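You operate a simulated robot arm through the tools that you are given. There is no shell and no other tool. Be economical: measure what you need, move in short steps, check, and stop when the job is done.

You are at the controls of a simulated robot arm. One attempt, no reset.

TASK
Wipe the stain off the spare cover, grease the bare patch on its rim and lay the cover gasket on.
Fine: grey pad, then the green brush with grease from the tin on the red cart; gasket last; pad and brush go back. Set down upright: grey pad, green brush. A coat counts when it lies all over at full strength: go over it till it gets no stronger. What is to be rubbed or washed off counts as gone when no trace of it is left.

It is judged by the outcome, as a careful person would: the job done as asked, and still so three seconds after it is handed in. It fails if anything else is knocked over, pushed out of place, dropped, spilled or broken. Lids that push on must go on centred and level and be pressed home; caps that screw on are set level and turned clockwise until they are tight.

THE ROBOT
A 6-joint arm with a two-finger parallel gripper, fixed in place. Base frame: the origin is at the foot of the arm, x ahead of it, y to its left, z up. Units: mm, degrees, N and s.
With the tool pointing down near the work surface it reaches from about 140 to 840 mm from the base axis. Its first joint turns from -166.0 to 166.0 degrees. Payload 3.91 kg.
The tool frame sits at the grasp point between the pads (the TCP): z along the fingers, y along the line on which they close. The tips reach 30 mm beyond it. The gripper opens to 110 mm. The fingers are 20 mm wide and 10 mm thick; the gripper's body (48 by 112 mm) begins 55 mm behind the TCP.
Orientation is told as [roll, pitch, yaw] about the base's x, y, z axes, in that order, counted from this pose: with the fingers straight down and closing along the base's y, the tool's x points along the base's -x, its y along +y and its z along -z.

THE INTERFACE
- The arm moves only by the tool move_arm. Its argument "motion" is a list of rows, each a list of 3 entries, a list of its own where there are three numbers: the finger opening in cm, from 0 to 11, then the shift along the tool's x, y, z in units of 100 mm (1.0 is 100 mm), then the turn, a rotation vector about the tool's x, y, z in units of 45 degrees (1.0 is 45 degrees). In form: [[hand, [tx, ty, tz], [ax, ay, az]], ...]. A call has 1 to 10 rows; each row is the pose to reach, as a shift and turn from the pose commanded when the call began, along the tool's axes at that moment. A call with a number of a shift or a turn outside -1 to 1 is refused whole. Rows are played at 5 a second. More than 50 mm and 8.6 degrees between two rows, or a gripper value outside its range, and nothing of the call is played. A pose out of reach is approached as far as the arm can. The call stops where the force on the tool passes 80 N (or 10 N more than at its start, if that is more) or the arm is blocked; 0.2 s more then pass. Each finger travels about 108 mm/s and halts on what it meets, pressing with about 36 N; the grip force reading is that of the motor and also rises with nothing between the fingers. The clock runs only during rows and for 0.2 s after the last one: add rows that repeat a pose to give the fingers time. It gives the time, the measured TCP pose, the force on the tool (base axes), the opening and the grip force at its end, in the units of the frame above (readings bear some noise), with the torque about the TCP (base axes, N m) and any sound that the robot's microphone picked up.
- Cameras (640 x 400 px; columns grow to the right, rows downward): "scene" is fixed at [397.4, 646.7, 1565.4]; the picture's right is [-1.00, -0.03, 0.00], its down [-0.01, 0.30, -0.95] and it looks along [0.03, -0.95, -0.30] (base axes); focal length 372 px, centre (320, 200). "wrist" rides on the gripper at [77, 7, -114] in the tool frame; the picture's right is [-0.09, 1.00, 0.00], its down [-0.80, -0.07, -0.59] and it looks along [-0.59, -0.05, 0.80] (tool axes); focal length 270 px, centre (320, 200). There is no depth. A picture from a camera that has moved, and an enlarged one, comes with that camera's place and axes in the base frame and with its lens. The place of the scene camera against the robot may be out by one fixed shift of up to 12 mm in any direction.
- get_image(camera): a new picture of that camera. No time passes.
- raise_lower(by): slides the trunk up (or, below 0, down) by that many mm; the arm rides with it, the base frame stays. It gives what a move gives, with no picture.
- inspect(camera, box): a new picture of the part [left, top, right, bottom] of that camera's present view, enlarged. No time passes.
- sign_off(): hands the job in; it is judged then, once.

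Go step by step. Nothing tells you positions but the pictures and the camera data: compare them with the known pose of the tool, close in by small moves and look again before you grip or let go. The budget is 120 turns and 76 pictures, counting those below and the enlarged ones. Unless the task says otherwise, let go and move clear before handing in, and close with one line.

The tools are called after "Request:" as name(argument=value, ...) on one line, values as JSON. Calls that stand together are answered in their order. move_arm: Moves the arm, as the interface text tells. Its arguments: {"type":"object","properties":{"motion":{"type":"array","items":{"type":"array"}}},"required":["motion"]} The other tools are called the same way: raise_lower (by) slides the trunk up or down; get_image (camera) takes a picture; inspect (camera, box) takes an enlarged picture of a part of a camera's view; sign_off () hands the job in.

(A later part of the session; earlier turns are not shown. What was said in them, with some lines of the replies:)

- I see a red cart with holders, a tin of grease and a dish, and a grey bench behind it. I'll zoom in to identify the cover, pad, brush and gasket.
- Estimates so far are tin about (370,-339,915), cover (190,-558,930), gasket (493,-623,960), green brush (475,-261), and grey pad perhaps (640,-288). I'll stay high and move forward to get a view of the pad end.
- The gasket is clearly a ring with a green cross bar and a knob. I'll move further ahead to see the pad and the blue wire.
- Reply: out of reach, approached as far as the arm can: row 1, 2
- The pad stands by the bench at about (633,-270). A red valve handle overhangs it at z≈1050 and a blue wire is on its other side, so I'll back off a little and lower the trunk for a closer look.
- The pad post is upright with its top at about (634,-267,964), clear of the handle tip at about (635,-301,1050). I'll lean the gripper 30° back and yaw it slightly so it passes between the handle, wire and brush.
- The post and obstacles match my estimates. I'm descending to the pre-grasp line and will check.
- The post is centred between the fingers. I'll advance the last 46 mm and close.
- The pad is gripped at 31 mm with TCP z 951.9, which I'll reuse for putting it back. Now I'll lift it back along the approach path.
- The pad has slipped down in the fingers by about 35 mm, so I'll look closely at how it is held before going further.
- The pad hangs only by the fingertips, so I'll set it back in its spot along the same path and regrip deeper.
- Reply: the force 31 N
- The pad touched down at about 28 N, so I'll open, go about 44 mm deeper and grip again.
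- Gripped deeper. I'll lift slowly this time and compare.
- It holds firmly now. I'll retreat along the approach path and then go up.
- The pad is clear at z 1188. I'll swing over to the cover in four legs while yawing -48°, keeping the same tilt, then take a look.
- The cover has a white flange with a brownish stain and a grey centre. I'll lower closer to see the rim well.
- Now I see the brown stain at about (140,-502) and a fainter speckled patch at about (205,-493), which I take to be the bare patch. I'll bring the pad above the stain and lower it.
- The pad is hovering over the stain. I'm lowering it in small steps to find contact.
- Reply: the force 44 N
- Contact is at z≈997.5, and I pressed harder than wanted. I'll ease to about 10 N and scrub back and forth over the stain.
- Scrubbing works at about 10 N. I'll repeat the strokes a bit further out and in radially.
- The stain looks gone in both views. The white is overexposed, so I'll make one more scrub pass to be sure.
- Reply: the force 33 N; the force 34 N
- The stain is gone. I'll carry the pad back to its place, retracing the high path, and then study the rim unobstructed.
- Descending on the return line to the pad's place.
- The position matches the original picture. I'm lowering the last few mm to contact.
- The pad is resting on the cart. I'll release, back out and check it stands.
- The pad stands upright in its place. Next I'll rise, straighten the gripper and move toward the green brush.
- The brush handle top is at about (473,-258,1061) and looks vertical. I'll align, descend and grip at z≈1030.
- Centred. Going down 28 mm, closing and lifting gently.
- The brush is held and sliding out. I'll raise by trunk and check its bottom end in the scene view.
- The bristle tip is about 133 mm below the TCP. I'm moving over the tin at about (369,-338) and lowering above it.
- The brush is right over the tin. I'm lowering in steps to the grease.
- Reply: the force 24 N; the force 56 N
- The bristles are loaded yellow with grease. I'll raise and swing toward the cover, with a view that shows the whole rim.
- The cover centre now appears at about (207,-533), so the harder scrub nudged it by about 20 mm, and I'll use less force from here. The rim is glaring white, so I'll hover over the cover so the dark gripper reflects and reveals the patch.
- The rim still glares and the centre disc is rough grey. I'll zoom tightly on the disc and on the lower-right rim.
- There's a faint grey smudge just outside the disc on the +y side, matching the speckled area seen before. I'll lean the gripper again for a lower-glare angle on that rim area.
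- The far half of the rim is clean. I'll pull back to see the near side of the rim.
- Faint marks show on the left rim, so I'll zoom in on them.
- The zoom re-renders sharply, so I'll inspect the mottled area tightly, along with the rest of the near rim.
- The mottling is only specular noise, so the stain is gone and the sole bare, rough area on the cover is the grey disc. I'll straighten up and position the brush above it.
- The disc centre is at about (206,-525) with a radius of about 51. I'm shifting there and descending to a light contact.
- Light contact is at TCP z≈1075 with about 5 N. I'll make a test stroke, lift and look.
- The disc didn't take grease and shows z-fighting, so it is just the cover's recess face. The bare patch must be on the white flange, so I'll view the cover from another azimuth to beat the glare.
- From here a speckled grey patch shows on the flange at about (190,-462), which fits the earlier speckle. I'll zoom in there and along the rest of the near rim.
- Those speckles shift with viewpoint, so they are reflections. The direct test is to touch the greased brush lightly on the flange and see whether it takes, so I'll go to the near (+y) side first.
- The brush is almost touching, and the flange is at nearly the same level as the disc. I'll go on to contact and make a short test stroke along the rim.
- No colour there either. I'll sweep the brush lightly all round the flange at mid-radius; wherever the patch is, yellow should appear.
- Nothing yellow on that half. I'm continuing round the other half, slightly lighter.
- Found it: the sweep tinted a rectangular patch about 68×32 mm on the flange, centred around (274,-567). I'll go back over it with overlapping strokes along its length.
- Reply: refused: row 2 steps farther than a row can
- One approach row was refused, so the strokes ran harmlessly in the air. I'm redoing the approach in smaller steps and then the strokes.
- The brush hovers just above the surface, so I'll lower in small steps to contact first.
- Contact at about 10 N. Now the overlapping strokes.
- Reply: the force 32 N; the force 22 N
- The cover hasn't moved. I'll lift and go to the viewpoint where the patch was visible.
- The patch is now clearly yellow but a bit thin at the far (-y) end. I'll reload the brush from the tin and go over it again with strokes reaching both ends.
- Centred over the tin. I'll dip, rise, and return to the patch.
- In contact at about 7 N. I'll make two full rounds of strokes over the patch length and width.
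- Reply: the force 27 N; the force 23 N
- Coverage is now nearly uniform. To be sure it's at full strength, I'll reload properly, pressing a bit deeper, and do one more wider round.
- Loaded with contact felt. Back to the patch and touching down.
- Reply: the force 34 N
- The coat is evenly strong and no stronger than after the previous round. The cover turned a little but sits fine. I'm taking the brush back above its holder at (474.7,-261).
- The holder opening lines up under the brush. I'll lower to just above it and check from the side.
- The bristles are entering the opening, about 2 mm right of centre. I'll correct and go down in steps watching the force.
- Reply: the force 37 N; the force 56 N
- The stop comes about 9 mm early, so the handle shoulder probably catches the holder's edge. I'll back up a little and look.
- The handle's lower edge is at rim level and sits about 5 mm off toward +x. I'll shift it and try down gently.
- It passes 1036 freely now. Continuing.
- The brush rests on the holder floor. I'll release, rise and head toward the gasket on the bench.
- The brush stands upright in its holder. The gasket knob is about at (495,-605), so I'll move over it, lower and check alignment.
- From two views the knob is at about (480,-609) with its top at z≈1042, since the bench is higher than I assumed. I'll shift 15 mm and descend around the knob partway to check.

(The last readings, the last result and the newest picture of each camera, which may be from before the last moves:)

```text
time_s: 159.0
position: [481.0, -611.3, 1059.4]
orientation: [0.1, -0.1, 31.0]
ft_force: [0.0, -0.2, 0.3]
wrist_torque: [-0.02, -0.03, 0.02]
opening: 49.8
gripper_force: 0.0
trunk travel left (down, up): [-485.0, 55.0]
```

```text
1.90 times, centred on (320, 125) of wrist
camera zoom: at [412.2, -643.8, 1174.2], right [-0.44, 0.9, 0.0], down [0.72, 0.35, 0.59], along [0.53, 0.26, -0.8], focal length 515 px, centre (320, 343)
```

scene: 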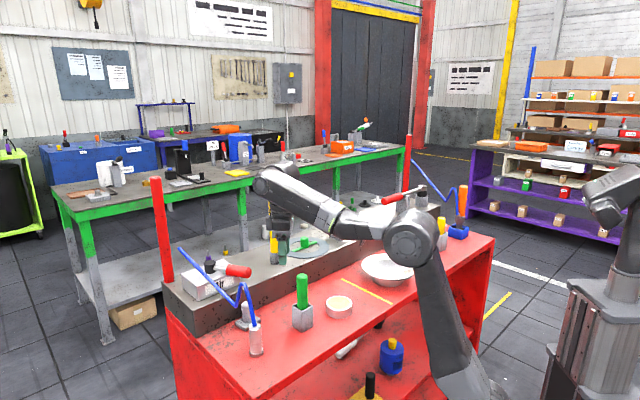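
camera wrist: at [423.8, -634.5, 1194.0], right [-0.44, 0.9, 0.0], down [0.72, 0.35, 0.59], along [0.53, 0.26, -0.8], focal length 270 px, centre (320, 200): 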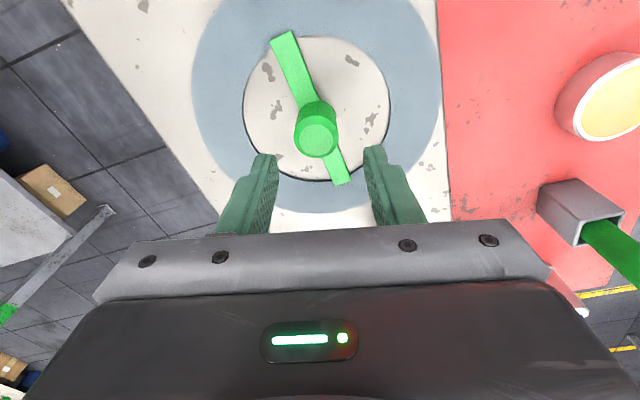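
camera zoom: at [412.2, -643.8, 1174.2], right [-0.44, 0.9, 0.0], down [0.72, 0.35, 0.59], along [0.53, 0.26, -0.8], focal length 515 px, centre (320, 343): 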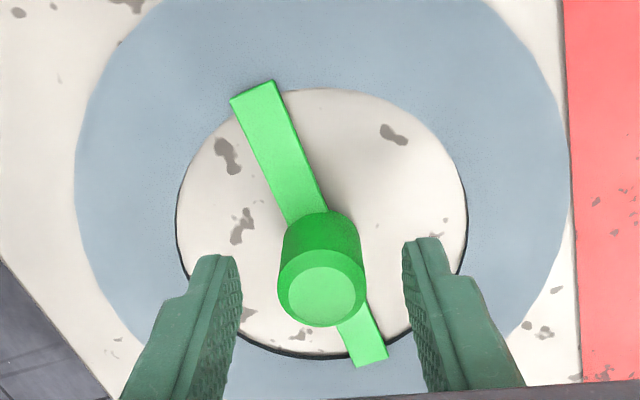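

Centred on the knob. I'll go down 16 mm, close and lift slowly.

Request:
move_arm(motion=[[5, [0, 0, 0.16], [0, 0, 0]], [0, [0, 0, 0.16], [0, 0, 0]], [0, [0, 0, 0.16], [0, 0, 0]], [0, [0, 0, 0.16], [0, 0, 0]], [0, [0, 0, 0.16], [0, 0, 0]]])

Request:
move_arm(motion=[[0, [0, 0, -0.03], [0, 0, 0]], [0, [0, 0, -0.08], [0, 0, 0]], [0, [0, 0, -0.15], [0, 0, 0]], [0, [0, 0, -0.25], [0, 0, 0]], [0, [0, 0, -0.4], [0, 0, 0]]])

Request:
move_arm(motion=[[0, [0, 0, -0.3], [0, 0, 0]], [0, [0, 0, -0.6], [0, 0, 0]]])

Request:
raise_lower(by=50)

Request:
inspect(camera="scene", box=[240, 160, 440, 300])

```text
time_s: 160.2
position: [481.3, -611.5, 1043.0]
orientation: [0.0, 0.0, 31.0]
ft_force: [0.6, -0.2, 0.7]
wrist_torque: [-0.02, 0.03, -0.03]
opening: 28.3
gripper_force: 35.5
trunk travel left (down, up): [-485.0, 55.0]
```

```text
time_s: 161.4
position: [482.1, -611.5, 1084.8]
orientation: [0.0, 0.0, 30.9]
ft_force: [0.2, -0.1, -1.7]
wrist_torque: [0.01, 0.01, -0.02]
opening: 28.0
gripper_force: 36.0
trunk travel left (down, up): [-485.0, 55.0]
```

```text
time_s: 162.0
position: [479.5, -609.6, 1141.9]
orientation: [-0.2, 0.1, 31.1]
ft_force: [0.5, 0.9, -0.9]
wrist_torque: [-0.01, -0.02, 0.03]
opening: 27.9
gripper_force: 35.9
trunk travel left (down, up): [-485.0, 55.0]
```

```text
time_s: 162.9
position: [479.9, -609.3, 1191.3]
orientation: [-0.1, -0.1, 31.1]
ft_force: [0.2, 0.0, 0.0]
wrist_torque: [-0.01, 0.0, -0.02]
opening: 27.9
gripper_force: 36.3
trunk travel left (down, up): [-535.0, 5.0]
```

```text
2.86 times, centred on (340, 230) of scene
camera zoom: at [397.4, 646.7, 1565.4], right [-1.0, -0.03, 0.0], down [-0.01, 0.3, -0.95], along [0.03, -0.95, -0.3], focal length 1061 px, centre (263, 114)
```

zoom: 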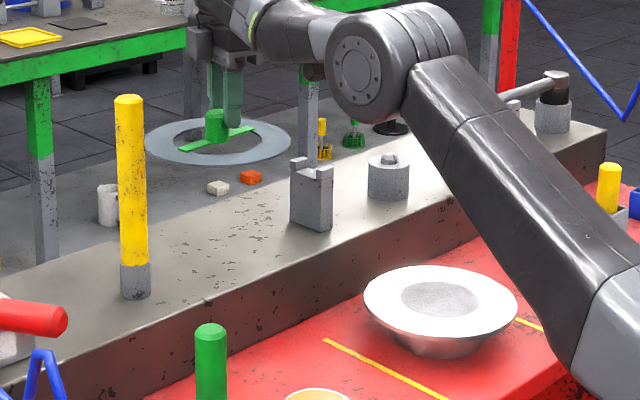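

The gasket is held level. By combining views, the cover centre is at about (215,-545), so I'll move the gasket over it and lower to just above before checking alignment.

Request:
move_arm(motion=[[0, [0.32, 0.32, 0], [0, 0, 0]], [0, [0.646, 0.639, 0], [0, 0, 0]]])

Request:
move_arm(motion=[[0, [0.32, 0.32, 0], [0, 0, 0]], [0, [0.646, 0.639, 0], [0, 0, 0]]])

Request:
move_arm(motion=[[0, [0.32, 0.32, 0], [0, 0, 0]], [0, [0.646, 0.639, 0], [0, 0, 0]]])

Request:
raise_lower(by=-170)

Request:
inspect(camera="scene", box=[335, 215, 445, 295])

```text
time_s: 163.5
position: [391.6, -588.6, 1192.3]
orientation: [-0.1, -0.1, 30.9]
ft_force: [-0.5, -0.4, -0.3]
wrist_torque: [0.01, -0.02, 0.01]
opening: 28.2
gripper_force: 35.7
trunk travel left (down, up): [-535.0, 5.0]
```

```text
time_s: 164.1
position: [301.8, -566.5, 1193.8]
orientation: [-0.1, 0.0, 31.0]
ft_force: [-0.4, -0.3, -1.4]
wrist_torque: [-0.04, 0.02, 0.0]
opening: 27.7
gripper_force: 36.1
trunk travel left (down, up): [-535.0, 5.0]
```

```text
time_s: 164.7
position: [214.8, -544.4, 1192.4]
orientation: [-0.1, 0.0, 31.0]
ft_force: [-0.2, 0.5, -0.7]
wrist_torque: [-0.02, -0.01, 0.02]
opening: 28.0
gripper_force: 36.3
trunk travel left (down, up): [-535.0, 5.0]
```

```text
time_s: 166.7
position: [216.8, -545.5, 1023.3]
orientation: [-0.2, 0.1, 31.0]
ft_force: [-0.3, 0.0, -0.9]
wrist_torque: [0.0, 0.02, 0.01]
opening: 27.6
gripper_force: 35.7
trunk travel left (down, up): [-365.0, 175.0]
```

```text
5.00 times, centred on (390, 255) of scene
camera zoom: at [397.4, 646.7, 1565.4], right [-1.0, -0.03, 0.0], down [-0.01, 0.3, -0.95], along [0.03, -0.95, -0.3], focal length 1857 px, centre (-30, -75)
```

zoom: 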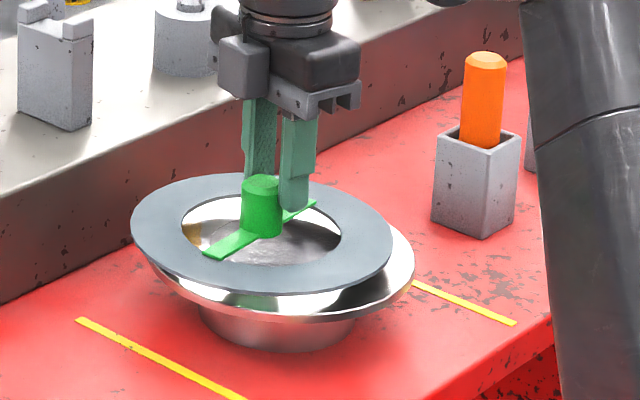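

The gasket is level and hovers about 15 mm above the flange, but its centre is about 14 mm too far toward +x. I'll shift, lower part way and recheck.

Request:
move_arm(motion=[[0, [0.07, 0.03, 0], [0, 0, 0]], [0, [0.13, 0.06, 0], [0, 0, 0]], [0, [0.13, 0.06, 0.09], [0, 0, 0]]])

Request:
inspect(camera="scene", box=[335, 215, 445, 295])

```text
time_s: 167.5
position: [201.0, -548.0, 1013.2]
orientation: [-0.1, 0.0, 31.0]
ft_force: [-1.0, -0.5, -0.1]
wrist_torque: [-0.02, -0.03, 0.02]
opening: 27.5
gripper_force: 35.8
trunk travel left (down, up): [-365.0, 175.0]
```

```text
5.00 times, centred on (390, 255) of scene
camera zoom: at [397.4, 646.7, 1565.4], right [-1.0, -0.03, 0.0], down [-0.01, 0.3, -0.95], along [0.03, -0.95, -0.3], focal length 1857 px, centre (-30, -75)
```

zoom: 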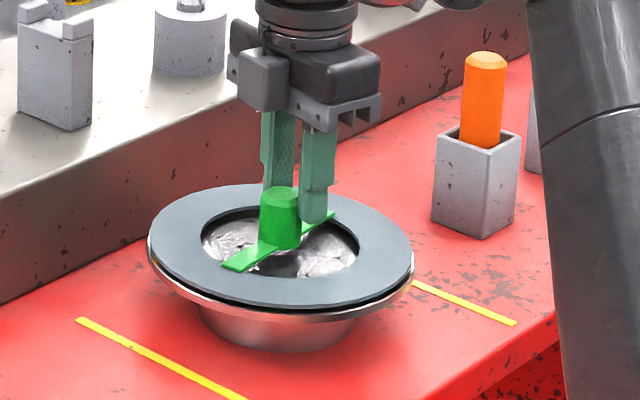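

Side to side it is centred now. I'll nudge it about 2.5 mm back and lower to contact in small steps.

Request:
move_arm(motion=[[0, [0.013, -0.021, 0], [0, 0, 0]], [0, [0.013, -0.021, 0.03], [0, 0, 0]]])

Request:
move_arm(motion=[[0, [0, 0, 0.015], [0, 0, 0]]])

Request:
move_arm(motion=[[0, [0, 0, 0.01], [0, 0, 0]]])

```text
time_s: 168.1
position: [202.5, -549.1, 1010.7]
orientation: [-0.1, 0.0, 31.0]
ft_force: [0.3, 0.1, -1.0]
wrist_torque: [0.0, 0.0, -0.02]
opening: 27.2
gripper_force: 36.0
trunk travel left (down, up): [-365.0, 175.0]
```

```text
time_s: 168.5
position: [202.3, -550.0, 1009.7]
orientation: [-0.1, 0.0, 31.0]
ft_force: [-0.4, 0.1, -1.7]
wrist_torque: [0.0, 0.01, -0.01]
opening: 27.3
gripper_force: 35.7
trunk travel left (down, up): [-365.0, 175.0]
```

```text
time_s: 168.9
position: [201.5, -548.3, 1007.8]
orientation: [0.0, 0.0, 31.0]
ft_force: [-0.6, -0.3, -1.0]
wrist_torque: [0.02, 0.03, 0.0]
opening: 27.5
gripper_force: 36.2
trunk travel left (down, up): [-365.0, 175.0]
```

Request:
move_arm(motion=[[0, [0, 0, 0.015], [0, 0, 0]]])

Request:
move_arm(motion=[[0, [0, 0, 0.015], [0, 0, 0]]])

```text
time_s: 169.3
position: [202.1, -548.3, 1007.6]
orientation: [-0.1, 0.0, 31.0]
ft_force: [0.2, -1.4, 0.1]
wrist_torque: [0.01, 0.02, 0.04]
opening: 27.3
gripper_force: 35.7
trunk travel left (down, up): [-365.0, 175.0]
```

```text
time_s: 169.7
position: [201.3, -549.0, 1004.8]
orientation: [-0.1, 0.0, 31.1]
ft_force: [-0.2, 0.3, -0.3]
wrist_torque: [0.01, 0.0, -0.01]
opening: 27.5
gripper_force: 35.6
trunk travel left (down, up): [-365.0, 175.0]
```

Request:
move_arm(motion=[[0, [0, 0, 0.015], [0, 0, 0]]])

Request:
move_arm(motion=[[0, [0, 0, 0.015], [0, 0, 0]]])

```text
time_s: 170.1
position: [201.2, -548.2, 1004.5]
orientation: [-0.3, 0.0, 31.0]
ft_force: [-1.7, -0.3, 6.5]
wrist_torque: [0.26, 0.02, 0.01]
opening: 27.4
gripper_force: 36.0
trunk travel left (down, up): [-365.0, 175.0]
```

```text
time_s: 170.5
position: [202.3, -549.2, 1004.9]
orientation: [-0.3, 0.1, 30.9]
ft_force: [-2.3, -3.2, 19.0]
wrist_torque: [0.18, -0.09, -0.03]
opening: 27.1
gripper_force: 36.1
trunk travel left (down, up): [-365.0, 175.0]
```

The gasket is seated at about 19 N. I'll ease slightly, open, and rise straight up.

Request:
move_arm(motion=[[0, [0, 0, -0.015], [0, 0, 0]], [1.5, [0, 0, -0.015], [0, 0, 0]], [5, [0, 0, -0.015], [0, 0, 0]], [5, [0, 0, -0.015], [0, 0, 0]], [5, [0, 0, -0.25], [0, 0, 0]], [5, [0, 0, -0.6], [0, 0, 0]], [5, [0, 0, -0.95], [0, 0, 0]]])

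Request:
raise_lower(by=80)

Request:
get_image(camera="scene")

```text
time_s: 172.1
position: [200.5, -547.9, 1097.9]
orientation: [-0.1, 0.0, 31.1]
ft_force: [0.6, 0.0, -0.6]
wrist_torque: [0.0, -0.02, -0.02]
opening: 50.0
gripper_force: 0.1
trunk travel left (down, up): [-365.0, 175.0]
```

```text
time_s: 173.2
position: [200.9, -548.9, 1178.2]
orientation: [0.0, 0.0, 31.0]
ft_force: [0.1, -0.4, 0.7]
wrist_torque: [-0.04, -0.01, 0.01]
opening: 50.4
gripper_force: 0.1
trunk travel left (down, up): [-445.0, 95.0]
```

```text
0 pictures are left
```

scene: 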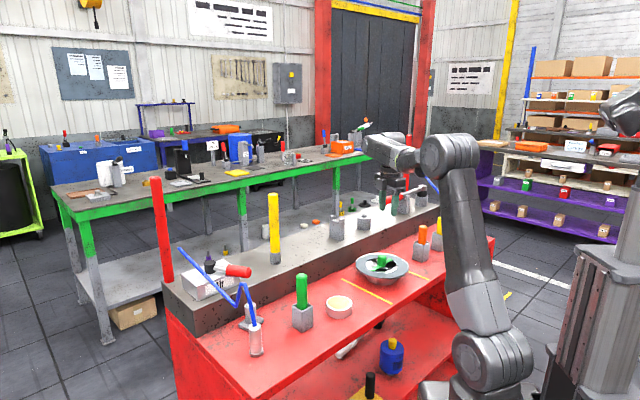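

The last picture shows the gasket centred on the cover, with the pad and green brush upright in their places and the gripper clear above. I'm handing the job in.

Request:
sign_off()

```text
The job is handed in.
```

The stain is wiped off, the bare patch on the rim is greased evenly, and the gasket lies centred on the cover. The pad and green brush are back upright in their places. The cover itself got pushed about 15–20 mm and turned a little from its original spot during the wiping and brushing, and I did not move it back. I was out of pictures at the end, so I checked the gasket only in a wide view after letting go.
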